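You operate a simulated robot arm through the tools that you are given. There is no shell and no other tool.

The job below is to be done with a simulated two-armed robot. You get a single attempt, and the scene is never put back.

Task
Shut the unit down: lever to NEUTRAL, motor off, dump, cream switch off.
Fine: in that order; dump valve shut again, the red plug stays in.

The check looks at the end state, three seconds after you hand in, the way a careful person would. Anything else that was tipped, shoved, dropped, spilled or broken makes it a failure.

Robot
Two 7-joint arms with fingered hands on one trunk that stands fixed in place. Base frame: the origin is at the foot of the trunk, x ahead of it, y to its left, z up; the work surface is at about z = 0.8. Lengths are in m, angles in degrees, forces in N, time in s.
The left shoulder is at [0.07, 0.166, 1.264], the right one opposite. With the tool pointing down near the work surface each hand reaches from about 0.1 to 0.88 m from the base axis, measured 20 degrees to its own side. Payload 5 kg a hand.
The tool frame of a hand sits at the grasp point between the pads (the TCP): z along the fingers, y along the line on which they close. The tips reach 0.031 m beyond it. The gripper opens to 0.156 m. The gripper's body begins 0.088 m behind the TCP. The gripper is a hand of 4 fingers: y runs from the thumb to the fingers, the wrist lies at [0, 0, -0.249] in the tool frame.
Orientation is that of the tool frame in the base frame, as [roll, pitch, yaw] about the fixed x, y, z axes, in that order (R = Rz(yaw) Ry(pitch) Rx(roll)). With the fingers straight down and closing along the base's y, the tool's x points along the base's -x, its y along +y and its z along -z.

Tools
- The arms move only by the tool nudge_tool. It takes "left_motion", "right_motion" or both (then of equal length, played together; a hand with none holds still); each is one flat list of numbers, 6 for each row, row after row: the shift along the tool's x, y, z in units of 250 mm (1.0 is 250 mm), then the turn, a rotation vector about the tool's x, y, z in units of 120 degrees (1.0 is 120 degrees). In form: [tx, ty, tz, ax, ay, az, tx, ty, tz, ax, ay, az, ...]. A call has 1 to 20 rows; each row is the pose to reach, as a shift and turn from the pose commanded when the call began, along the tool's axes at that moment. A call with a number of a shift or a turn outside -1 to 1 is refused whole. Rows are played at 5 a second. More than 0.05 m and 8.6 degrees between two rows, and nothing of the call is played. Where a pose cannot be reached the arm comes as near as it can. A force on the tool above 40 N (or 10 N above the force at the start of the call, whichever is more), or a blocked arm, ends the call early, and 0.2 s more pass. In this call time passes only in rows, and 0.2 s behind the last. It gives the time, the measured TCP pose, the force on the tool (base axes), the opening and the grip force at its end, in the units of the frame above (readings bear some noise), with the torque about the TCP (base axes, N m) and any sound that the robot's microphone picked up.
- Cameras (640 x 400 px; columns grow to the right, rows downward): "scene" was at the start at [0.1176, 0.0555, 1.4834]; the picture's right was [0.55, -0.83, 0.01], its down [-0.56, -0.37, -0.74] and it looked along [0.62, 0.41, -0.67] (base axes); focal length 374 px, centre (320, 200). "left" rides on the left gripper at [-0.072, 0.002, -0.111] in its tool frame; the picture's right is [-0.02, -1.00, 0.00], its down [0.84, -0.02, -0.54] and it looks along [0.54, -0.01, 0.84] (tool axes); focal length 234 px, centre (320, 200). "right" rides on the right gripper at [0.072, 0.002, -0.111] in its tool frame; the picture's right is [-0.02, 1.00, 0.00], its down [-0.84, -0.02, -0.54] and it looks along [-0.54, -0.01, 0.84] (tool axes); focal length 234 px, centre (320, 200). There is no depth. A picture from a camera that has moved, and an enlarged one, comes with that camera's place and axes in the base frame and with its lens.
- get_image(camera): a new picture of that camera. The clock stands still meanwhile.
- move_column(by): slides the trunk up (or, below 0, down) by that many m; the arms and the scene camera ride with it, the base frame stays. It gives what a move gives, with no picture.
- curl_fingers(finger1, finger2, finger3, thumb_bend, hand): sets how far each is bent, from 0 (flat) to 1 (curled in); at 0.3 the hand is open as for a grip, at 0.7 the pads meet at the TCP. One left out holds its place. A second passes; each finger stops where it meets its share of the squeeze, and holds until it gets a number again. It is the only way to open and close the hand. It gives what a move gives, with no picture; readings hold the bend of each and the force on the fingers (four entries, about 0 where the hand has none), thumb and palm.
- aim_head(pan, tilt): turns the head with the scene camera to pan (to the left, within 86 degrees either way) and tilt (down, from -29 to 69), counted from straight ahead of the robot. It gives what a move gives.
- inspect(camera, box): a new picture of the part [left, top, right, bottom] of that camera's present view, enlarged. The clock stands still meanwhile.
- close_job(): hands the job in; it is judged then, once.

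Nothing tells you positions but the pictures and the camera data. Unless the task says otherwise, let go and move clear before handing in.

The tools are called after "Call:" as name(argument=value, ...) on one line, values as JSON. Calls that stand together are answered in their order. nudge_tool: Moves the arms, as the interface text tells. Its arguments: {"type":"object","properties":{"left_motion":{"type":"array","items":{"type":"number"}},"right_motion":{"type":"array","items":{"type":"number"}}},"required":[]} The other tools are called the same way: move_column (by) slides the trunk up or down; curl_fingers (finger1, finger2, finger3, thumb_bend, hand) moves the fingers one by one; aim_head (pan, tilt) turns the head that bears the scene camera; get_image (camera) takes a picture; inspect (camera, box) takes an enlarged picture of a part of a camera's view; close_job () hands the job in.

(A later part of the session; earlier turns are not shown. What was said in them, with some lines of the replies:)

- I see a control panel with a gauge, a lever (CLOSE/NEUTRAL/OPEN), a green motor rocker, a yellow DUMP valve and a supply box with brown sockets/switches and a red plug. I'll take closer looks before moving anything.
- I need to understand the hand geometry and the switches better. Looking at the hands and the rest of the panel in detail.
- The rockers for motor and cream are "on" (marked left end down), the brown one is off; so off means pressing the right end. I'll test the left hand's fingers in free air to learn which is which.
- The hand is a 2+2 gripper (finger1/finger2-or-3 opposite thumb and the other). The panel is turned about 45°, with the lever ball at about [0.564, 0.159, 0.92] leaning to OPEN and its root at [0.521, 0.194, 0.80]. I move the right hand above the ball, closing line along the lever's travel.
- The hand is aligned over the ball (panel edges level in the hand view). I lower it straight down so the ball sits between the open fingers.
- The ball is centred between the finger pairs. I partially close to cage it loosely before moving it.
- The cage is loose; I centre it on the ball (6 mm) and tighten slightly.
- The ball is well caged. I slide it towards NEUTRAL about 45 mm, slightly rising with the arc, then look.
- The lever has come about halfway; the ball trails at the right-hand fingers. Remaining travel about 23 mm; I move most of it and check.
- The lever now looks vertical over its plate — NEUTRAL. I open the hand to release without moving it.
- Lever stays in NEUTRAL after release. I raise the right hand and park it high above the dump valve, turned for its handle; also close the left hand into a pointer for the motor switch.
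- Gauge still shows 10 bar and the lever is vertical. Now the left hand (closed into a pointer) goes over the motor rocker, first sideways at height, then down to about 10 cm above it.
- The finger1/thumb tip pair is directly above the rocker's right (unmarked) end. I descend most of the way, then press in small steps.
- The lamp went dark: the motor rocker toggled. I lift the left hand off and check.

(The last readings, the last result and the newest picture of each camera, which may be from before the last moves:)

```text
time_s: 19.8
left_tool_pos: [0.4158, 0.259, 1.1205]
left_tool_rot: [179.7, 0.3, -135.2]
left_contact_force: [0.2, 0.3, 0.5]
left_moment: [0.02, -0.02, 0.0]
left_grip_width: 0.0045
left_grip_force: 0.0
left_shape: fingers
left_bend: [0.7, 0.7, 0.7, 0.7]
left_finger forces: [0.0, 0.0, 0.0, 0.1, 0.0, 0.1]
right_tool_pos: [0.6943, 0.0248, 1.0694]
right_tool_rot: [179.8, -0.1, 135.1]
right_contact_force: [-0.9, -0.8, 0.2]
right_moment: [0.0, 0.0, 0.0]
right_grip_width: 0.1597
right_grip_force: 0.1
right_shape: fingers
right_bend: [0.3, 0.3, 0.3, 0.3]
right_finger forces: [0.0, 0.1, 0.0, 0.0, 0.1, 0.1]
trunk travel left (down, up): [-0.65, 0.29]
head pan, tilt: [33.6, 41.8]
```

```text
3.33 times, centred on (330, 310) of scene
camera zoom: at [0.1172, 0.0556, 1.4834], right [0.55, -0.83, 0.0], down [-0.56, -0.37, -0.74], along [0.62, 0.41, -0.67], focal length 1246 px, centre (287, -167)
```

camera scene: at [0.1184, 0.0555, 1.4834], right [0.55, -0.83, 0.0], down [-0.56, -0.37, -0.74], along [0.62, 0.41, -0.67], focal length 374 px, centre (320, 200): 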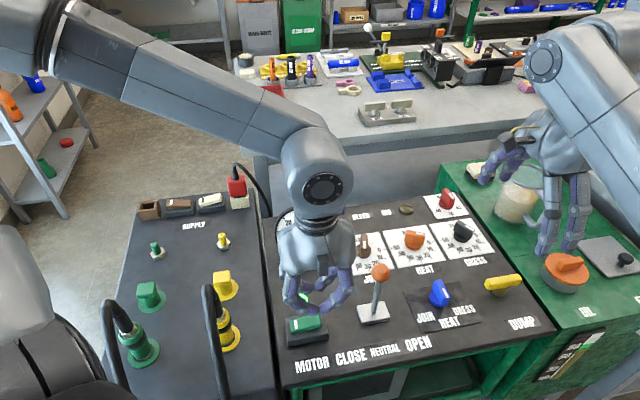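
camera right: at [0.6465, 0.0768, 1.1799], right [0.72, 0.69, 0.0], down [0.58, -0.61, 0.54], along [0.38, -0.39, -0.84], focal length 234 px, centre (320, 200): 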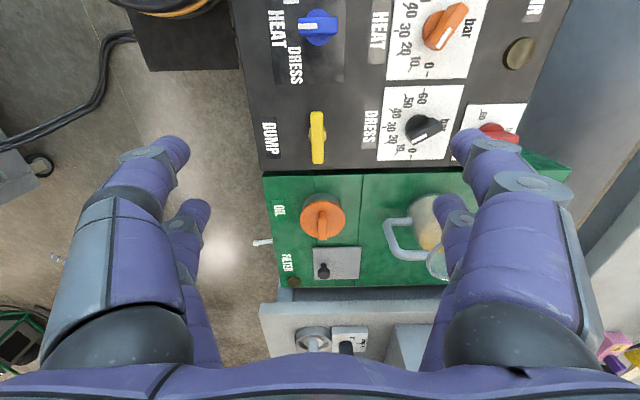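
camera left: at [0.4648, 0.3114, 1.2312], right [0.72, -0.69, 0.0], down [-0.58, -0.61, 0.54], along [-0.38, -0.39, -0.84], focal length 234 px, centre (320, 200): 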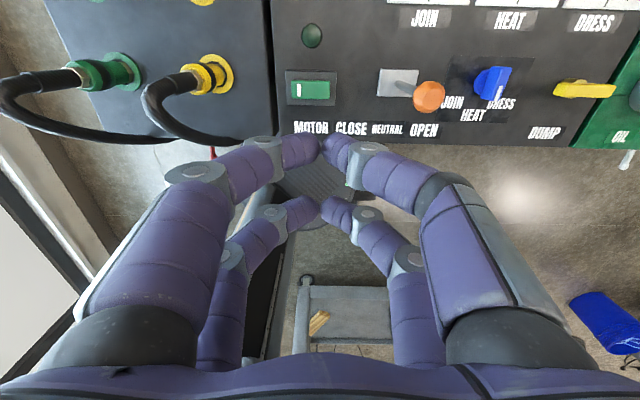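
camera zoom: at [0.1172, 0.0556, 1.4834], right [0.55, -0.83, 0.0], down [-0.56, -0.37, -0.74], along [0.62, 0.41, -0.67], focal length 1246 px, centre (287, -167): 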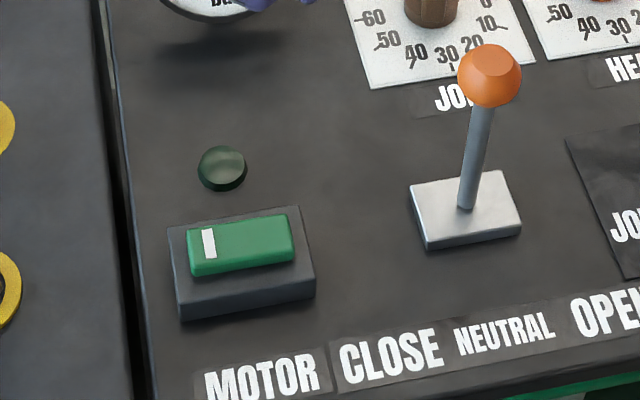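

Motor is off (lamp dark, rocker tipped the other way). I move the left hand away so the gauge is visible, and pre-shape and lower the right hand over the yellow dump handle.

Call:
curl_fingers(hand="right", finger1=0.5, finger2=0.5, finger3=0.5, thumb_bend=0.5)

Call:
nudge_tool(right_motion=[-0.08, -0.008, 0, 0, 0, 0, -0.158, -0.016, 0.05, 0, 0, 0, -0.158, -0.016, 0.17, 0, 0, 0, -0.158, -0.016, 0.29, 0, 0, 0, -0.158, -0.016, 0.41, 0, 0, 0, -0.158, -0.016, 0.53, 0, 0, 0, -0.158, -0.016, 0.65, 0, 0, 0, -0.158, -0.016, 0.74, 0, 0, 0], left_motion=[-0.084, 0.0875, -0.05, 0, 0, 0, -0.168, 0.175, -0.1, 0, 0, 0, -0.252, 0.2625, -0.15, 0, 0, 0, -0.336, 0.35, -0.2, 0, 0, 0, -0.42, 0.4375, -0.2, 0, 0, 0, -0.504, 0.525, -0.2, 0, 0, 0, -0.588, 0.6125, -0.2, 0, 0, 0, -0.673, 0.7, -0.2, 0, 0, 0])

Call:
get_image(camera="right")

Call:
get_image(camera="scene")

Call:
get_image(camera="left")

```text
time_s: 20.8
left_tool_pos: [0.4166, 0.2593, 1.119]
left_tool_rot: [179.8, 0.3, -134.9]
left_contact_force: [0.1, -0.8, -0.6]
left_moment: [0.0, 0.01, 0.01]
left_grip_width: 0.0044
left_grip_force: 0.1
left_shape: fingers
left_bend: [0.7, 0.7, 0.7, 0.7]
left_finger forces: [0.1, 0.0, 0.1, 0.1, 0.0, 0.1]
right_tool_pos: [0.6955, 0.0243, 1.0687]
right_tool_rot: [179.8, -0.1, 134.9]
right_contact_force: [0.3, 0.7, 0.4]
right_moment: [-0.01, 0.05, -0.01]
right_grip_width: 0.0814
right_grip_force: 0.1
right_shape: fingers
right_bend: [0.5, 0.5, 0.5, 0.5]
right_finger forces: [0.0, 0.0, 0.1, 0.0, 0.2, 0.0]
trunk travel left (down, up): [-0.65, 0.29]
head pan, tilt: [33.6, 41.8]
```

```text
time_s: 22.6
left_tool_pos: [0.41, 0.5018, 1.1708]
left_tool_rot: [179.9, 0.2, -135.0]
left_contact_force: [0.2, 0.0, 0.2]
left_moment: [-0.04, 0.0, -0.03]
left_grip_width: 0.0043
left_grip_force: 0.0
left_shape: fingers
left_bend: [0.7, 0.7, 0.7, 0.7]
left_finger forces: [0.0, 0.0, 0.1, 0.0, 0.1, 0.1]
right_tool_pos: [0.7199, -0.004, 0.8812]
right_tool_rot: [179.8, -0.1, 135.0]
right_contact_force: [0.3, 0.1, 0.5]
right_moment: [-0.02, 0.02, 0.0]
right_grip_width: 0.0814
right_grip_force: 0.0
right_shape: fingers
right_bend: [0.5, 0.5, 0.5, 0.5]
right_finger forces: [0.0, 0.0, 0.1, 0.0, 0.0, 0.0]
trunk travel left (down, up): [-0.65, 0.29]
head pan, tilt: [33.6, 41.8]
```

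```text
taken
camera right: at [0.6716, 0.0478, 0.9937], right [0.72, 0.69, 0.0], down [0.58, -0.61, 0.54], along [0.38, -0.39, -0.84], focal length 234 px, centre (320, 200)
```

right: 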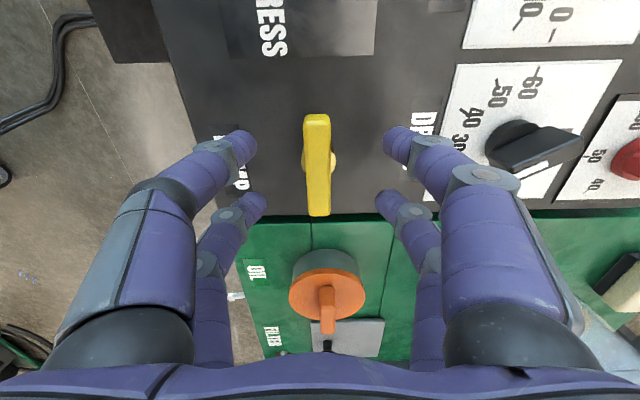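

```text
taken
camera scene: at [0.1182, 0.0574, 1.4833], right [0.55, -0.83, 0.01], down [-0.56, -0.37, -0.74], along [0.62, 0.41, -0.67], focal length 374 px, centre (320, 200)
```

scene: 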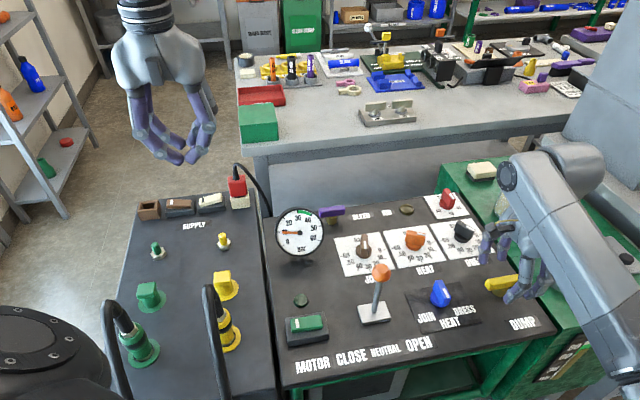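

```text
taken
camera left: at [0.4588, 0.5545, 1.2817], right [0.72, -0.69, 0.0], down [-0.58, -0.61, 0.54], along [-0.38, -0.39, -0.84], focal length 234 px, centre (320, 200)
```

left: 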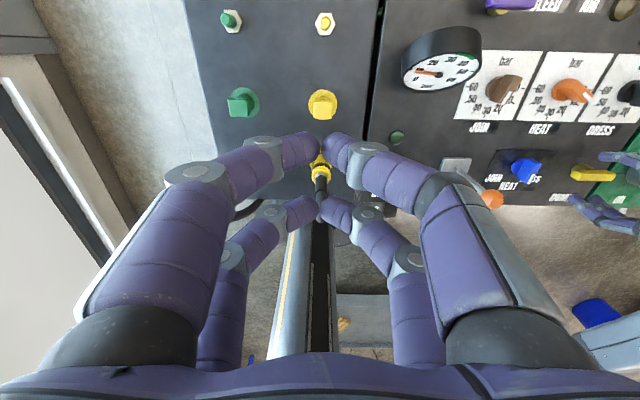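

The yellow handle is centred between the finger pairs; its top is about z 0.835, panel about 0.797. I lower to TCP 0.84 so the tips stop about 1 cm above the panel.

Call:
nudge_tool(right_motion=[0, 0, 0.06, 0, 0, 0, 0, 0, 0.12, 0, 0, 0, 0, 0, 0.164, 0, 0, 0])

Call:
get_image(camera="right")

Call:
inspect(camera="scene", box=[430, 210, 590, 340])

```text
time_s: 23.4
left_tool_pos: [0.4102, 0.5008, 1.1712]
left_tool_rot: [179.8, 0.2, -135.0]
left_contact_force: [-0.5, 0.2, -0.7]
left_moment: [-0.04, 0.04, 0.01]
left_grip_width: 0.004
left_grip_force: 0.1
left_shape: fingers
left_bend: [0.7, 0.7, 0.7, 0.7]
left_finger forces: [0.1, 0.0, 0.0, 0.1, 0.0, 0.1]
right_tool_pos: [0.7202, -0.0062, 0.8397]
right_tool_rot: [179.8, -0.1, 135.0]
right_contact_force: [0.5, 0.5, 0.0]
right_moment: [0.0, -0.02, -0.04]
right_grip_width: 0.0814
right_grip_force: 0.1
right_shape: fingers
right_bend: [0.5, 0.5, 0.5, 0.5]
right_finger forces: [0.0, 0.0, 0.0, 0.0, 0.0, 0.0]
trunk travel left (down, up): [-0.65, 0.29]
head pan, tilt: [33.6, 41.8]
```

```text
taken
camera right: at [0.6711, 0.0461, 0.9511], right [0.72, 0.69, 0.0], down [0.58, -0.61, 0.54], along [0.38, -0.39, -0.84], focal length 234 px, centre (320, 200)
```

right: 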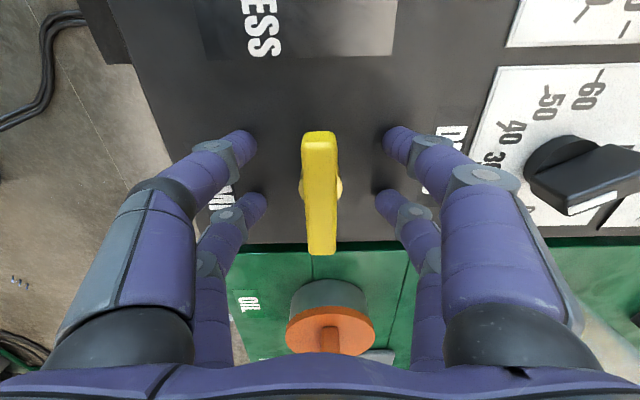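

```text
3.08 times, centred on (510, 275) of scene
camera zoom: at [0.1175, 0.0561, 1.4834], right [0.55, -0.83, 0.0], down [-0.56, -0.37, -0.74], along [0.62, 0.41, -0.67], focal length 1150 px, centre (-265, -31)
```

zoom: 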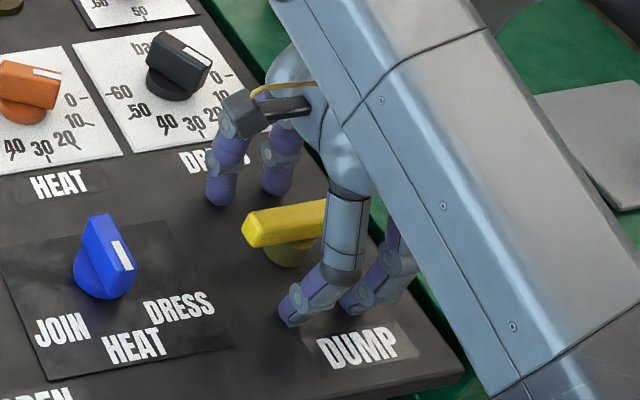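

Fingers straddle the handle symmetrically. I close on it.

Call:
curl_fingers(hand="right", finger1=0.7, finger2=0.7, finger3=0.7, thumb_bend=0.7)

Call:
get_image(camera="right")

```text
time_s: 24.4
left_tool_pos: [0.4097, 0.5015, 1.1708]
left_tool_rot: [179.8, 0.2, -134.9]
left_contact_force: [-0.7, 0.6, -0.2]
left_moment: [0.0, 0.02, 0.0]
left_grip_width: 0.0042
left_grip_force: 0.2
left_shape: fingers
left_bend: [0.7, 0.7, 0.7, 0.7]
left_finger forces: [0.0, 0.0, 0.0, 0.0, 0.0, 0.0]
right_tool_pos: [0.7185, -0.0058, 0.8393]
right_tool_rot: [179.8, -0.1, 134.9]
right_contact_force: [-2.3, -1.3, -4.1]
right_moment: [-0.05, 0.03, 0.04]
right_grip_width: 0.011
right_grip_force: 4.0
right_shape: fingers
right_bend: [0.68, 0.68, 0.68, 0.69]
right_finger forces: [1.9, 1.7, 1.6, 0.0, 3.0, 0.1]
trunk travel left (down, up): [-0.65, 0.29]
head pan, tilt: [33.6, 41.8]
```

```text
taken
camera right: at [0.6713, 0.0462, 0.9508], right [0.72, 0.69, 0.0], down [0.58, -0.61, 0.54], along [0.38, -0.39, -0.84], focal length 234 px, centre (320, 200)
```

right: 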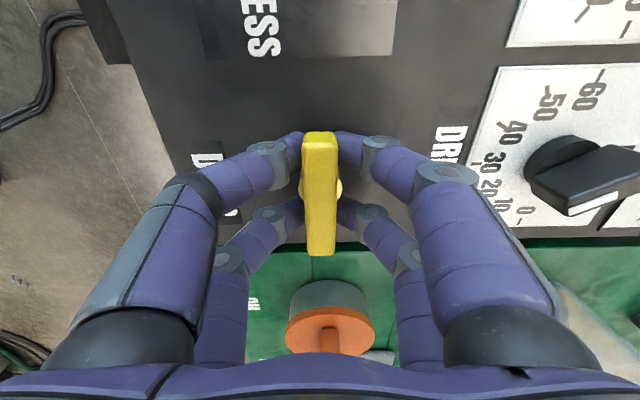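

Firm grip. I try turning it counter-clockwise (seen from above) by 16° first, watching the torque.

Call:
nudge_tool(right_motion=[0, 0, 0, 0, 0, -0.035, 0, 0, 0, 0, 0, -0.07, 0, 0, 0, 0, 0, -0.105, 0, 0, 0, 0, 0, -0.14])

Call:
get_image(camera="right")

Call:
inspect(camera="scene", box=[260, 190, 420, 290])

```text
time_s: 25.4
left_tool_pos: [0.4112, 0.5008, 1.1711]
left_tool_rot: [179.9, 0.0, -135.0]
left_contact_force: [-0.5, 0.5, -1.0]
left_moment: [-0.02, -0.01, 0.02]
left_grip_width: 0.0042
left_grip_force: 0.1
left_shape: fingers
left_bend: [0.7, 0.7, 0.7, 0.7]
left_finger forces: [0.0, 0.1, 0.0, 0.0, 0.0, 0.0]
right_tool_pos: [0.7206, -0.0052, 0.8409]
right_tool_rot: [179.8, -0.1, 151.8]
right_contact_force: [0.3, -2.0, -7.5]
right_moment: [-0.08, 0.0, -0.44]
right_grip_width: 0.0135
right_grip_force: 7.7
right_shape: fingers
right_bend: [0.65, 0.7, 0.65, 0.7]
right_finger forces: [7.2, 0.4, 7.1, 0.0, 0.6, 0.1]
trunk travel left (down, up): [-0.65, 0.29]
head pan, tilt: [33.6, 41.8]
```

```text
taken
camera right: at [0.6586, 0.0301, 0.9521], right [0.49, 0.87, 0.0], down [0.73, -0.42, 0.54], along [0.47, -0.27, -0.84], focal length 234 px, centre (320, 200)
```

right: 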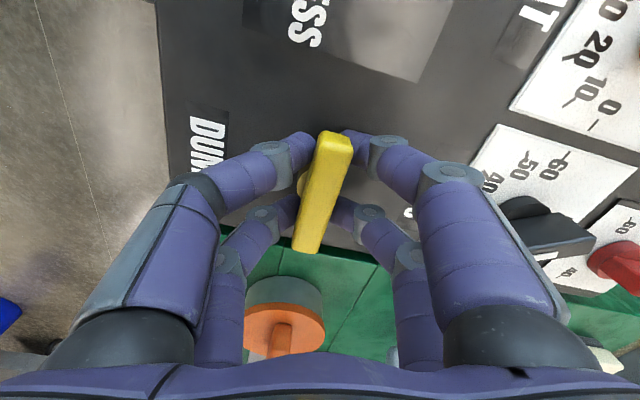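

```text
4.00 times, centred on (340, 240) of scene
camera zoom: at [0.1188, 0.0563, 1.4832], right [0.55, -0.83, 0.0], down [-0.56, -0.37, -0.74], along [0.62, 0.41, -0.67], focal length 1495 px, centre (240, 40)
```

zoom: 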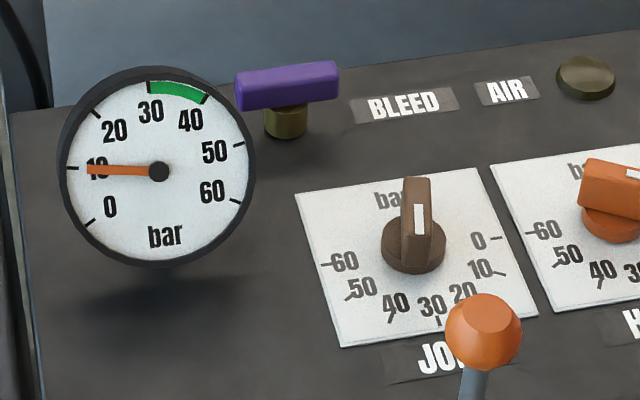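

The handle itself did not turn (fingers just slipped round it): that direction is against its stop. I go back and try clockwise.

Call:
nudge_tool(right_motion=[0, 0, 0, 0, 0, 0.05, 0, 0, 0, 0, 0, 0.1, 0, 0, 0, 0, 0, 0.14, 0, 0, 0, 0, 0, 0.175, 0, 0, 0, 0, 0, 0.21, 0, 0, 0, 0, 0, 0.245, 0, 0, 0, 0, 0, 0.28])

Call:
get_image(camera="right")

Call:
inspect(camera="scene", box=[260, 190, 420, 290])

```text
time_s: 27.0
left_tool_pos: [0.4104, 0.4997, 1.1712]
left_tool_rot: [179.8, 0.1, -134.9]
left_contact_force: [-0.4, 0.0, 0.4]
left_moment: [0.02, -0.03, -0.02]
left_grip_width: 0.0046
left_grip_force: 0.0
left_shape: fingers
left_bend: [0.7, 0.7, 0.7, 0.7]
left_finger forces: [0.1, 0.1, 0.0, 0.0, 0.0, 0.0]
right_tool_pos: [0.7195, -0.0053, 0.8407]
right_tool_rot: [179.9, -0.2, 118.1]
right_contact_force: [0.4, -2.7, -7.8]
right_moment: [-0.04, -0.02, 0.02]
right_grip_width: 0.0121
right_grip_force: 6.2
right_shape: fingers
right_bend: [0.67, 0.68, 0.67, 0.69]
right_finger forces: [4.1, 1.8, 3.3, 0.1, 2.1, 0.0]
trunk travel left (down, up): [-0.65, 0.29]
head pan, tilt: [33.6, 41.8]
```

```text
taken
camera right: at [0.6888, 0.0593, 0.952], right [0.89, 0.45, 0.0], down [0.38, -0.75, 0.54], along [0.24, -0.48, -0.84], focal length 234 px, centre (320, 200)
```

right: 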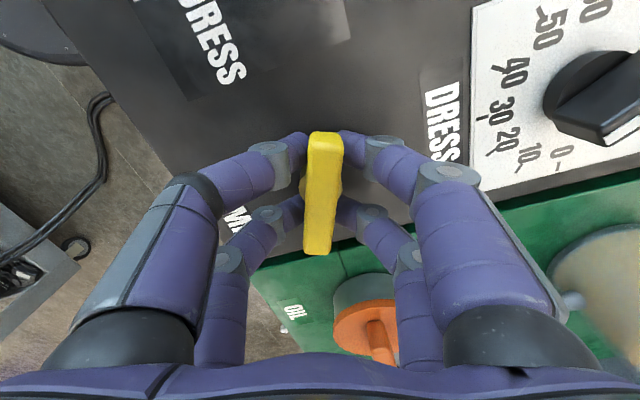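

```text
4.00 times, centred on (340, 240) of scene
camera zoom: at [0.1188, 0.0564, 1.4832], right [0.55, -0.83, 0.0], down [-0.56, -0.37, -0.74], along [0.62, 0.41, -0.67], focal length 1495 px, centre (240, 40)
```

zoom: 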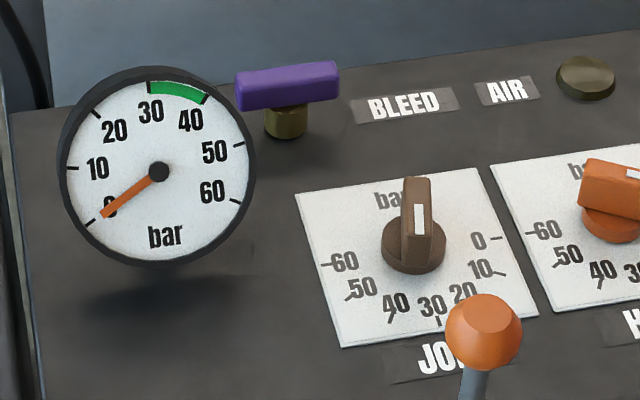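

Clockwise opens it: the handle turned with the hand and the gauge dropped to 0. I open it further to be sure it's fully dumped.

Call:
nudge_tool(right_motion=[0, 0, 0, 0, 0, 0.05, 0, 0, 0, 0, 0, 0.1, 0, 0, 0, 0, 0, 0.15, 0, 0, 0, 0, 0, 0.2, 0, 0, 0, 0, 0, 0.25, 0, 0, 0, 0, 0, 0.3, 0, 0, 0, 0, 0, 0.35, 0, 0, 0, 0, 0, 0.4])

Call:
get_image(camera="right")

Call:
inspect(camera="scene", box=[260, 190, 420, 290])

Call:
get_image(camera="scene")

```text
time_s: 28.8
left_tool_pos: [0.4105, 0.5005, 1.1708]
left_tool_rot: [179.8, 0.1, -135.0]
left_contact_force: [-0.2, 0.4, 0.9]
left_moment: [0.0, 0.03, 0.0]
left_grip_width: 0.0043
left_grip_force: 0.0
left_shape: fingers
left_bend: [0.7, 0.7, 0.7, 0.7]
left_finger forces: [0.1, 0.0, 0.1, 0.1, 0.0, 0.1]
right_tool_pos: [0.7201, -0.0047, 0.8395]
right_tool_rot: [-180.0, -0.3, 70.0]
right_contact_force: [3.6, 1.8, -5.1]
right_moment: [0.03, -0.05, 0.06]
right_grip_width: 0.0117
right_grip_force: 4.1
right_shape: fingers
right_bend: [0.67, 0.68, 0.69, 0.69]
right_finger forces: [3.4, 2.6, 1.5, 0.0, 1.3, 0.0]
trunk travel left (down, up): [-0.65, 0.29]
head pan, tilt: [33.6, 41.8]
```

```text
taken
camera right: at [0.7477, 0.0624, 0.9514], right [0.93, -0.36, 0.0], down [-0.31, -0.78, 0.54], along [-0.2, -0.5, -0.84], focal length 234 px, centre (320, 200)
```

right: 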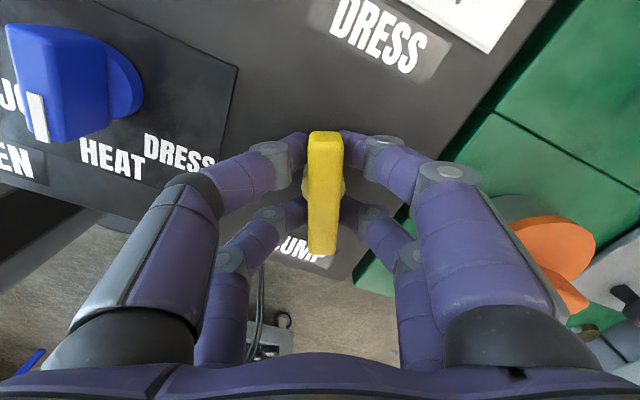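

```text
4.00 times, centred on (340, 240) of scene
camera zoom: at [0.1191, 0.0571, 1.4832], right [0.55, -0.83, 0.0], down [-0.56, -0.37, -0.74], along [0.62, 0.41, -0.67], focal length 1495 px, centre (240, 40)
```

zoom: 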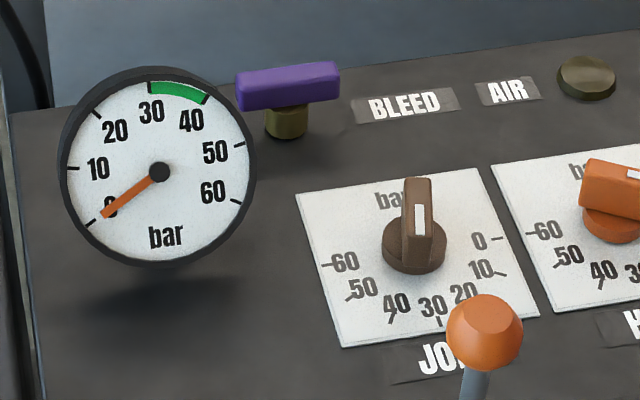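

```text
taken
camera scene: at [0.1191, 0.0571, 1.4832], right [0.55, -0.83, 0.0], down [-0.56, -0.37, -0.74], along [0.62, 0.41, -0.67], focal length 374 px, centre (320, 200)
```

scene: 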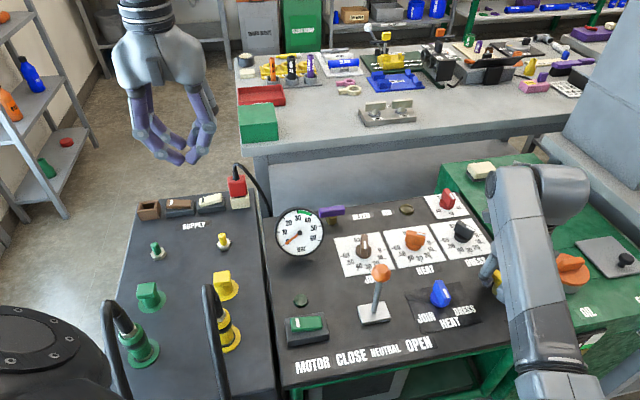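

Pressure is 0 with the valve about two-thirds open. Now I turn it back shut, going a few degrees past to seat it on its stop.

Call:
nudge_tool(right_motion=[0, 0, 0, 0, 0, -0.06, 0, 0, 0, 0, 0, -0.12, 0, 0, 0, 0, 0, -0.18, 0, 0, 0, 0, 0, -0.24, 0, 0, 0, 0, 0, -0.3, 0, 0, 0, 0, 0, -0.36, 0, 0, 0, 0, 0, -0.42, 0, 0, 0, 0, 0, -0.48, 0, 0, 0, 0, 0, -0.54, 0, 0, 0, 0, 0, -0.58, 0, 0, 0, 0, 0, -0.61])

Call:
get_image(camera="right")

```text
time_s: 31.2
left_tool_pos: [0.4098, 0.5002, 1.1716]
left_tool_rot: [179.8, 0.2, -134.9]
left_contact_force: [0.3, 0.4, 0.4]
left_moment: [-0.02, 0.0, 0.01]
left_grip_width: 0.0044
left_grip_force: 0.1
left_shape: fingers
left_bend: [0.7, 0.7, 0.7, 0.7]
left_finger forces: [0.1, 0.0, 0.0, 0.0, 0.0, 0.0]
right_tool_pos: [0.7202, -0.0048, 0.8398]
right_tool_rot: [179.7, -0.1, 143.4]
right_contact_force: [0.0, -3.4, -7.8]
right_moment: [-0.13, -0.01, -0.17]
right_grip_width: 0.0119
right_grip_force: 6.0
right_shape: fingers
right_bend: [0.67, 0.69, 0.67, 0.69]
right_finger forces: [4.5, 0.9, 3.9, 0.0, 2.0, 0.1]
trunk travel left (down, up): [-0.65, 0.29]
head pan, tilt: [33.6, 41.8]
```

```text
taken
camera right: at [0.6644, 0.0393, 0.9516], right [0.61, 0.79, 0.0], down [0.66, -0.52, 0.54], along [0.43, -0.33, -0.84], focal length 234 px, centre (320, 200)
```

right: 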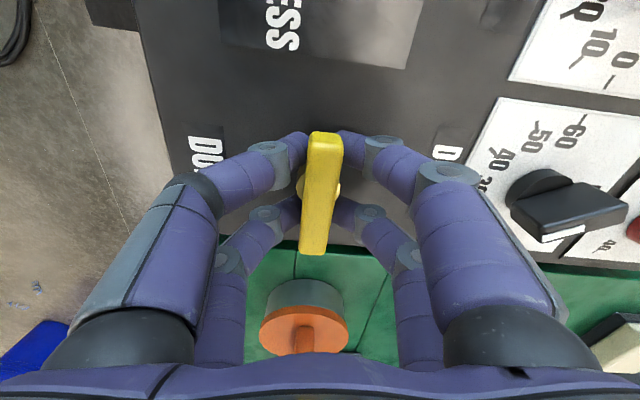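

The handle is back against its closed stop. I release and lift straight up.

Call:
curl_fingers(hand="right", finger1=0.48, finger2=0.48, finger3=0.48, thumb_bend=0.48)

Call:
nudge_tool(right_motion=[0, 0, -0.1, 0, 0, 0, 0, 0, -0.2, 0, 0, 0, 0, 0, -0.35, 0, 0, 0, 0, 0, -0.5, 0, 0, 0, 0, 0, -0.65, 0, 0, 0, 0, 0, -0.8, 0, 0, 0, 0, 0, -0.95, 0, 0, 0])

Call:
get_image(camera="right")

Call:
get_image(camera="scene")

Call:
inspect(camera="scene", box=[400, 180, 560, 340])

```text
time_s: 32.2
left_tool_pos: [0.4104, 0.5003, 1.1701]
left_tool_rot: [179.8, 0.2, -134.9]
left_contact_force: [0.6, -0.4, -0.1]
left_moment: [0.01, 0.01, -0.02]
left_grip_width: 0.0043
left_grip_force: 0.0
left_shape: fingers
left_bend: [0.7, 0.7, 0.7, 0.7]
left_finger forces: [0.0, 0.0, 0.1, 0.0, 0.1, 0.1]
right_tool_pos: [0.72, -0.005, 0.8407]
right_tool_rot: [179.7, -0.2, 143.4]
right_contact_force: [0.5, -0.5, 0.9]
right_moment: [0.0, 0.0, -0.01]
right_grip_width: 0.0883
right_grip_force: 0.1
right_shape: fingers
right_bend: [0.48, 0.48, 0.48, 0.48]
right_finger forces: [0.1, 0.0, 0.0, 0.1, 0.0, 0.1]
trunk travel left (down, up): [-0.65, 0.29]
head pan, tilt: [33.6, 41.8]
```

```text
time_s: 33.8
left_tool_pos: [0.4098, 0.501, 1.1712]
left_tool_rot: [179.7, 0.3, -135.1]
left_contact_force: [-0.5, 0.1, 0.2]
left_moment: [0.02, -0.02, -0.01]
left_grip_width: 0.0043
left_grip_force: 0.0
left_shape: fingers
left_bend: [0.7, 0.7, 0.7, 0.7]
left_finger forces: [0.0, 0.0, 0.0, 0.0, 0.1, 0.0]
right_tool_pos: [0.7166, -0.0052, 1.0773]
right_tool_rot: [179.8, -0.2, 143.4]
right_contact_force: [-0.1, 0.7, 0.7]
right_moment: [0.01, -0.02, -0.04]
right_grip_width: 0.0885
right_grip_force: 0.1
right_shape: fingers
right_bend: [0.48, 0.48, 0.48, 0.48]
right_finger forces: [0.0, 0.0, 0.0, 0.0, 0.0, 0.0]
trunk travel left (down, up): [-0.65, 0.29]
head pan, tilt: [33.6, 41.8]
```

```text
taken
camera right: at [0.6615, 0.0389, 1.1883], right [0.62, 0.79, 0.0], down [0.66, -0.52, 0.54], along [0.43, -0.33, -0.84], focal length 234 px, centre (320, 200)
```

right: 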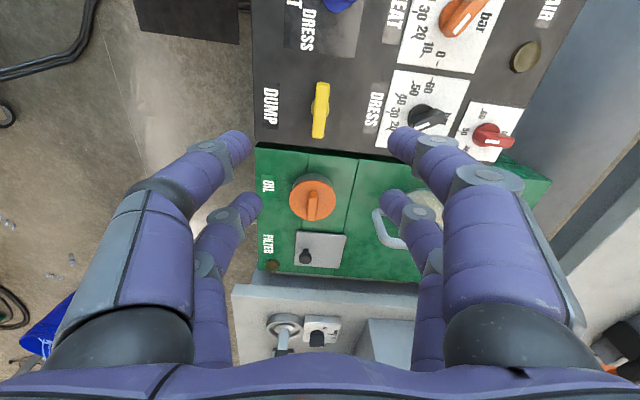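

```text
taken
camera scene: at [0.1171, 0.0566, 1.4833], right [0.55, -0.83, 0.01], down [-0.56, -0.37, -0.74], along [0.62, 0.41, -0.67], focal length 374 px, centre (320, 200)
```

scene: 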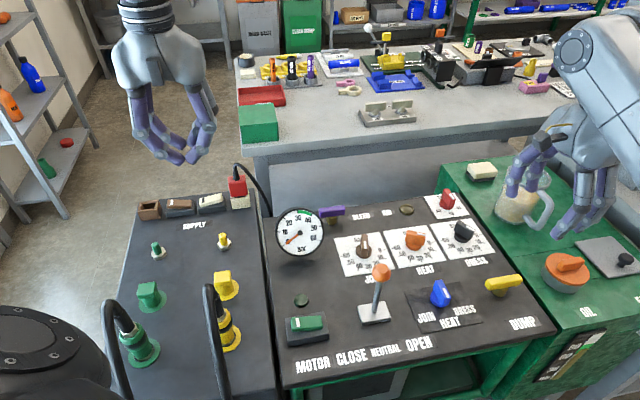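

```text
2.50 times, centred on (480, 260) of scene
camera zoom: at [0.1171, 0.0566, 1.4833], right [0.55, -0.83, 0.01], down [-0.56, -0.37, -0.74], along [0.62, 0.41, -0.67], focal length 934 px, centre (-80, 50)
```

zoom: 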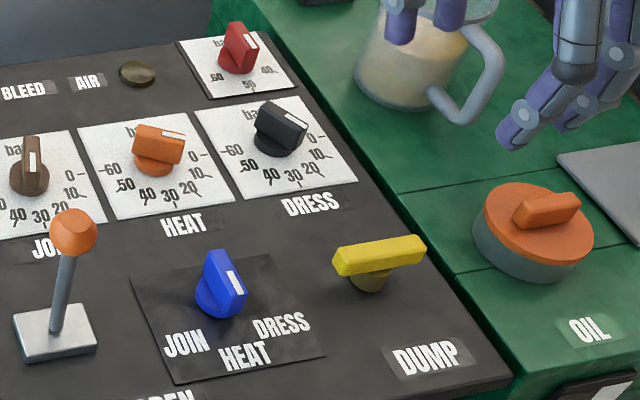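

Dump handle is back exactly where it was, gauge at 0, lever and motor unchanged. For the cream switch I keep fingers 2/3 pinched as pointer, open finger1/thumb (to stay clear of the rocker's other end), and turn the left hand so its narrow side faces the red plug.

Call:
curl_fingers(hand="left", finger1=0.3, finger2=0.7, finger3=0.7, thumb_bend=0.3)

Call:
nudge_tool(left_motion=[-0.082, 0.01, 0.04, 0, 0, -0.0625, -0.164, 0.02, 0.08, 0, 0, -0.125, -0.246, 0.03, 0.12, 0, 0, -0.1875, -0.328, 0.04, 0.16, 0, 0, -0.25, -0.41, 0.05, 0.2, 0, 0, -0.3125, -0.492, 0.06, 0.24, 0, 0, -0.375, -0.574, 0.07, 0.28, 0, 0, -0.4375, -0.656, 0.08, 0.32, 0, 0, -0.5, -0.738, 0.09, 0.36, 0, 0, -0.5625, -0.82, 0.1, 0.4, 0, 0, -0.625, -0.902, 0.11, 0.44, 0, 0, -0.6875, -0.984, 0.119, 0.48, 0, 0, -0.75])

Call:
get_image(camera="left")

Call:
get_image(camera="scene")

```text
time_s: 34.8
left_tool_pos: [0.4099, 0.5016, 1.1715]
left_tool_rot: [179.8, 0.2, -135.0]
left_contact_force: [-0.2, -0.1, -0.2]
left_moment: [0.01, -0.01, -0.03]
left_grip_width: 0.1594
left_grip_force: 0.0
left_shape: fingers
left_bend: [0.3, 0.7, 0.7, 0.3]
left_finger forces: [0.0, 0.0, 0.0, 0.0, 0.0, 0.0]
right_tool_pos: [0.7175, -0.0055, 1.0774]
right_tool_rot: [179.7, -0.1, 143.4]
right_contact_force: [0.1, -0.3, -0.5]
right_moment: [0.03, 0.03, -0.02]
right_grip_width: 0.0882
right_grip_force: 0.1
right_shape: fingers
right_bend: [0.48, 0.48, 0.48, 0.48]
right_finger forces: [0.1, 0.0, 0.0, 0.1, 0.0, 0.0]
trunk travel left (down, up): [-0.65, 0.29]
head pan, tilt: [33.6, 41.8]
```

```text
time_s: 37.4
left_tool_pos: [0.5662, 0.6994, 1.0494]
left_tool_rot: [-179.9, 0.1, -44.8]
left_contact_force: [0.4, 0.1, -0.4]
left_moment: [-0.02, 0.03, 0.04]
left_grip_width: 0.1598
left_grip_force: 0.1
left_shape: fingers
left_bend: [0.3, 0.7, 0.7, 0.3]
left_finger forces: [0.0, 0.0, 0.1, 0.1, 0.0, 0.0]
right_tool_pos: [0.7187, -0.0055, 1.0766]
right_tool_rot: [179.8, -0.2, 143.3]
right_contact_force: [0.0, -0.7, -0.7]
right_moment: [0.03, 0.0, 0.0]
right_grip_width: 0.0883
right_grip_force: 0.1
right_shape: fingers
right_bend: [0.48, 0.48, 0.48, 0.48]
right_finger forces: [0.0, 0.0, 0.1, 0.0, 0.0, 0.0]
trunk travel left (down, up): [-0.65, 0.29]
head pan, tilt: [33.6, 41.8]
```

```text
taken
camera left: at [0.5131, 0.7475, 1.1604], right [0.69, 0.72, 0.0], down [0.61, -0.58, 0.54], along [0.39, -0.37, -0.84], focal length 234 px, centre (320, 200)
```

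left: 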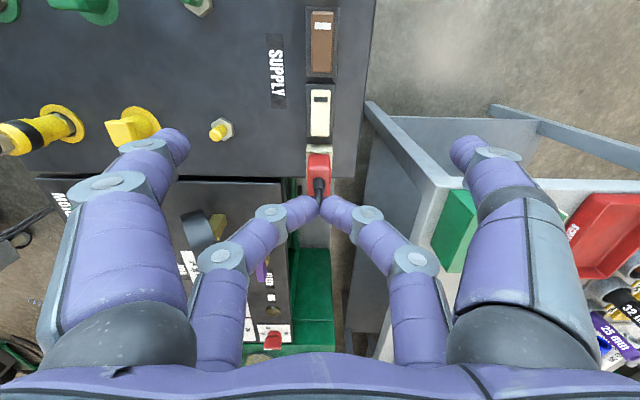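

```text
taken
camera scene: at [0.1191, 0.0573, 1.4832], right [0.55, -0.83, 0.0], down [-0.56, -0.37, -0.74], along [0.62, 0.41, -0.67], focal length 374 px, centre (320, 200)
```

scene: 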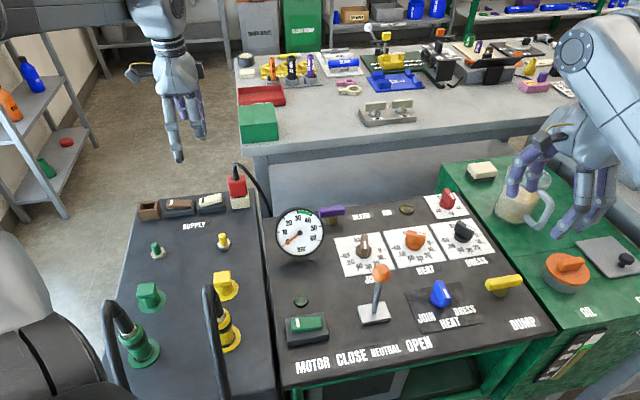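

The pinched tips line up just left of the plug, over the cream rocker's right end; I shift 6 mm left and come down to about 2–3 cm above it.

Call:
nudge_tool(left_motion=[-0.024, 0.004, 0.12, 0, 0, 0, -0.024, 0.004, 0.26, 0, 0, 0, -0.024, 0.004, 0.4, 0, 0, 0, -0.024, 0.004, 0.52, 0, 0, 0, -0.024, 0.004, 0.6, 0, 0, 0])

Call:
get_image(camera="left")

Call:
inspect(camera="scene", box=[130, 130, 290, 240])

```text
time_s: 38.6
left_tool_pos: [0.5622, 0.7024, 0.9003]
left_tool_rot: [-179.7, 0.2, -45.0]
left_contact_force: [0.8, 0.1, 0.1]
left_moment: [0.02, 0.0, 0.06]
left_grip_width: 0.1599
left_grip_force: 0.0
left_shape: fingers
left_bend: [0.3, 0.7, 0.7, 0.3]
left_finger forces: [0.0, 0.2, 0.1, 0.1, 0.0, 0.0]
right_tool_pos: [0.7192, -0.0044, 1.0761]
right_tool_rot: [179.8, 0.0, 143.4]
right_contact_force: [-0.2, -0.2, 0.0]
right_moment: [-0.02, 0.01, 0.01]
right_grip_width: 0.0885
right_grip_force: 0.2
right_shape: fingers
right_bend: [0.48, 0.48, 0.48, 0.48]
right_finger forces: [0.1, 0.0, 0.0, 0.1, 0.1, 0.1]
trunk travel left (down, up): [-0.65, 0.29]
head pan, tilt: [33.6, 41.8]
```

```text
taken
camera left: at [0.5083, 0.7517, 1.0106], right [0.69, 0.72, 0.0], down [0.61, -0.58, 0.54], along [0.4, -0.37, -0.84], focal length 234 px, centre (320, 200)
```

left: 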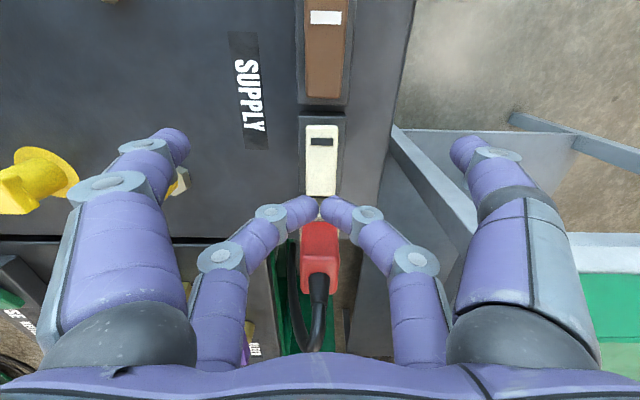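

```text
3.64 times, centred on (210, 185) of scene
camera zoom: at [0.1184, 0.0576, 1.4833], right [0.55, -0.83, 0.01], down [-0.56, -0.37, -0.74], along [0.62, 0.41, -0.67], focal length 1359 px, centre (720, 254)
```

zoom: 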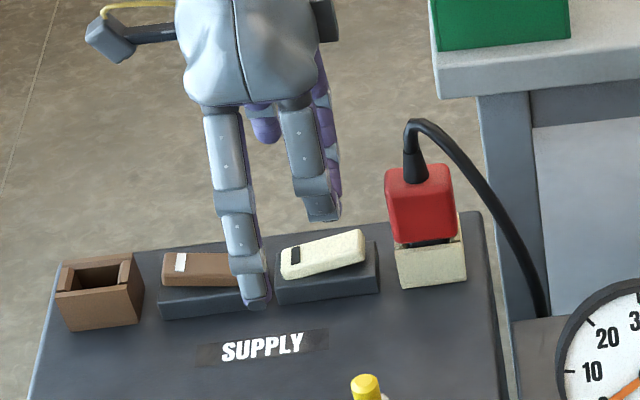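

Tips sit about 17 mm right of the cream rocker's pivot, about 1 cm clear of the plug's socket; the open fingers are clear. I press down in 5 mm steps.

Call:
nudge_tool(left_motion=[0, 0, 0.04, 0, 0, 0, 0, 0, 0.07, 0, 0, 0, 0, 0, 0.09, 0, 0, 0, 0, 0, 0.11, 0, 0, 0, 0, 0, 0.13, 0, 0, 0])

Call:
get_image(camera="left")

Call:
inspect(camera="scene", box=[130, 130, 290, 240])

```text
time_s: 39.8
left_tool_pos: [0.5608, 0.7018, 0.8676]
left_tool_rot: [-179.9, 0.2, -45.0]
left_contact_force: [1.1, 1.8, 1.0]
left_moment: [0.02, -0.02, -0.02]
left_grip_width: 0.1598
left_grip_force: 0.1
left_shape: fingers
left_bend: [0.3, 0.7, 0.7, 0.3]
left_finger forces: [0.0, 0.4, 0.3, 0.0, 0.0, 0.0]
right_tool_pos: [0.7182, -0.0054, 1.0774]
right_tool_rot: [179.7, -0.1, 143.4]
right_contact_force: [-0.4, -1.0, -0.4]
right_moment: [0.03, 0.0, -0.01]
right_grip_width: 0.0886
right_grip_force: 0.0
right_shape: fingers
right_bend: [0.48, 0.48, 0.48, 0.48]
right_finger forces: [0.0, 0.0, 0.1, 0.0, 0.0, 0.0]
trunk travel left (down, up): [-0.65, 0.29]
head pan, tilt: [33.6, 41.8]
```

```text
taken
camera left: at [0.5079, 0.7521, 0.9787], right [0.69, 0.72, 0.0], down [0.61, -0.58, 0.54], along [0.39, -0.37, -0.84], focal length 234 px, centre (320, 200)
```

left: 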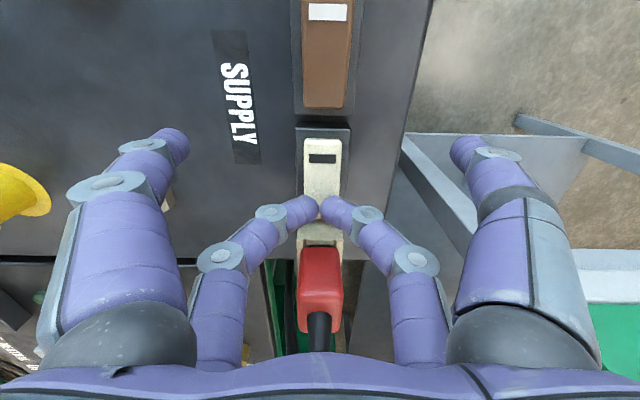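

```text
3.64 times, centred on (210, 185) of scene
camera zoom: at [0.1178, 0.0572, 1.4834], right [0.55, -0.83, 0.01], down [-0.56, -0.37, -0.74], along [0.62, 0.41, -0.67], focal length 1359 px, centre (720, 254)
```

zoom: 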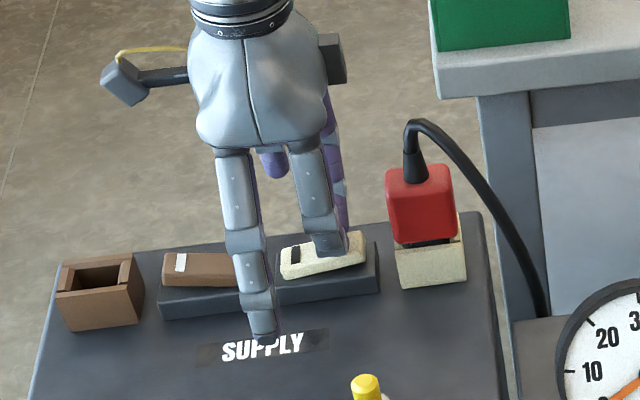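

Contact has just begun (about 1–2 N), rocker still in the on position. I press further.

Call:
nudge_tool(left_motion=[0, 0, 0.01, 0, 0, 0, 0, 0, 0.02, 0, 0, 0, 0, 0, 0.03, 0, 0, 0, 0, 0, 0.04, 0, 0, 0])

Call:
get_image(camera="left")

Call:
inspect(camera="scene", box=[130, 130, 290, 240])

```text
time_s: 40.8
left_tool_pos: [0.5626, 0.7001, 0.8617]
left_tool_rot: [-179.4, 0.0, -45.0]
left_contact_force: [0.6, 1.2, 21.6]
left_moment: [-0.12, -0.26, 0.0]
left_grip_width: 0.1596
left_grip_force: 10.9
left_shape: fingers
left_bend: [0.3, 0.71, 0.71, 0.3]
left_finger forces: [0.0, 9.4, 12.2, 0.0, 0.0, 0.1]
right_tool_pos: [0.716, -0.0068, 1.0779]
right_tool_rot: [179.6, -0.1, 143.4]
right_contact_force: [0.6, -0.6, 0.1]
right_moment: [0.02, 0.03, -0.02]
right_grip_width: 0.0886
right_grip_force: 0.1
right_shape: fingers
right_bend: [0.48, 0.48, 0.48, 0.48]
right_finger forces: [0.1, 0.1, 0.0, 0.0, 0.0, 0.1]
trunk travel left (down, up): [-0.65, 0.29]
head pan, tilt: [33.6, 41.8]
```

```text
taken
camera left: at [0.5084, 0.7492, 0.9725], right [0.69, 0.72, 0.01], down [0.6, -0.58, 0.54], along [0.4, -0.37, -0.84], focal length 234 px, centre (320, 200)
```

left: 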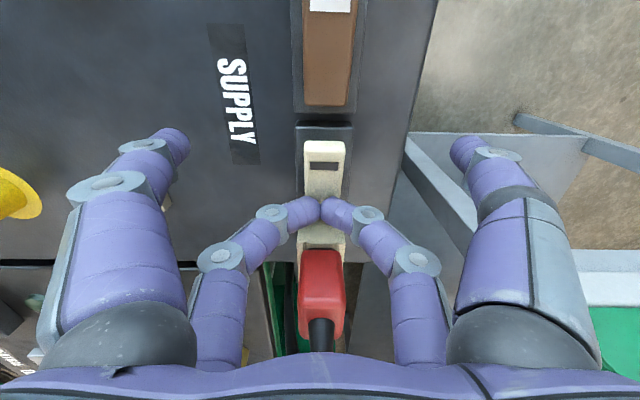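

```text
3.64 times, centred on (210, 185) of scene
camera zoom: at [0.1155, 0.0542, 1.484], right [0.55, -0.83, 0.0], down [-0.55, -0.37, -0.74], along [0.62, 0.41, -0.67], focal length 1359 px, centre (720, 254)
```

zoom: 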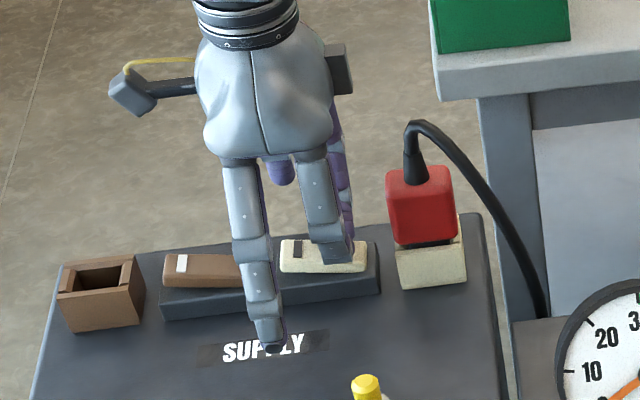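

The rocker has tipped over to the off side (21 N against its stop). I lift straight up and check.

Call:
nudge_tool(left_motion=[0, 0, -0.06, 0, 0, 0, 0, 0, -0.16, 0, 0, 0, 0, 0, -0.3, 0, 0, 0, 0, 0, -0.45, 0, 0, 0, 0, 0, -0.6, 0, 0, 0, 0, 0, -0.75, 0, 0, 0, 0, 0, -0.9, 0, 0, 0])

Call:
get_image(camera="left")

Call:
inspect(camera="scene", box=[130, 130, 290, 240])

Call:
get_image(camera="scene")

Call:
inspect(camera="scene", box=[260, 190, 430, 350])

```text
time_s: 42.4
left_tool_pos: [0.559, 0.6967, 1.0825]
left_tool_rot: [-179.8, 0.1, -45.0]
left_contact_force: [0.1, -0.2, 0.6]
left_moment: [0.0, -0.03, -0.02]
left_grip_width: 0.1598
left_grip_force: 0.0
left_shape: fingers
left_bend: [0.3, 0.7, 0.7, 0.3]
left_finger forces: [0.0, 0.0, 0.1, 0.1, 0.1, 0.0]
right_tool_pos: [0.7177, -0.0057, 1.0781]
right_tool_rot: [179.7, 0.0, 143.4]
right_contact_force: [-0.2, 0.7, -0.8]
right_moment: [0.03, -0.03, 0.01]
right_grip_width: 0.0883
right_grip_force: 0.0
right_shape: fingers
right_bend: [0.48, 0.48, 0.48, 0.48]
right_finger forces: [0.0, 0.0, 0.0, 0.0, 0.0, 0.0]
trunk travel left (down, up): [-0.65, 0.29]
head pan, tilt: [33.6, 41.8]
```

```text
taken
camera left: at [0.5054, 0.7459, 1.1935], right [0.69, 0.72, 0.0], down [0.61, -0.58, 0.54], along [0.39, -0.37, -0.84], focal length 234 px, centre (320, 200)
```

left: 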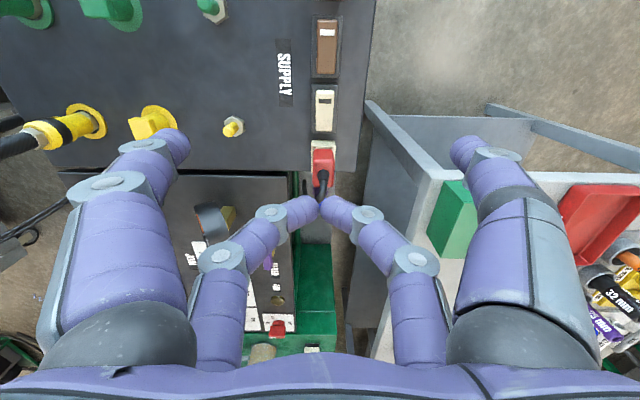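

```text
3.64 times, centred on (210, 185) of scene
camera zoom: at [0.1169, 0.0564, 1.4834], right [0.55, -0.83, 0.0], down [-0.56, -0.37, -0.74], along [0.62, 0.41, -0.67], focal length 1359 px, centre (720, 254)
```

zoom: 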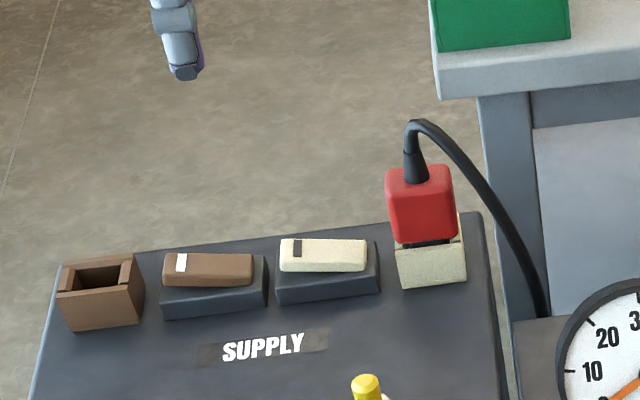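

```text
taken
camera scene: at [0.1169, 0.0564, 1.4834], right [0.55, -0.83, 0.0], down [-0.56, -0.37, -0.74], along [0.62, 0.41, -0.67], focal length 374 px, centre (320, 200)
```

scene: 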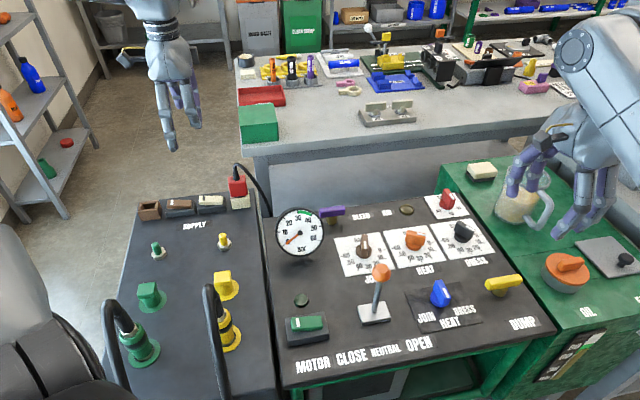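

```text
2.50 times, centred on (345, 270) of scene
camera zoom: at [0.1169, 0.0564, 1.4834], right [0.55, -0.83, 0.0], down [-0.56, -0.37, -0.74], along [0.62, 0.41, -0.67], focal length 934 px, centre (258, 25)
```

zoom: 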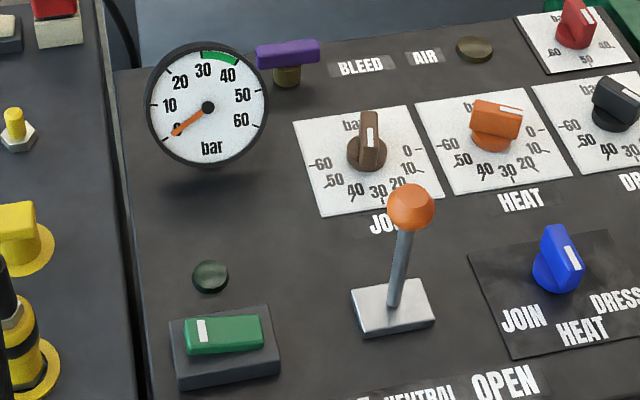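

All done and checked: lever upright at NEUTRAL, motor rocker off with its lamp dark, gauge at 0, dump handle back at its closed position. The cream switch is off, the red plug is still in, and both hands are clear. Handing in.

Call:
close_job()

```text
The job is handed in.
```

The unit is shut down, in the order you gave, and the job is handed in; I have no result from the check yet.

1. **Lever:** it stands upright at NEUTRAL and stayed there after I let go.
2. **Motor:** the green rocker is off and its lamp is dark.
3. **Dump:** I opened the valve about two-thirds. The gauge fell from 10 to 0 bar, and I turned the handle back to its closed stop. My first try turned it the wrong way, and the fingers slipped around the handle without moving it.
4. **Cream switch:** it is off, and the red plug is still in.

In the last pictures nothing else had moved, and both hands were raised clear of the unit.
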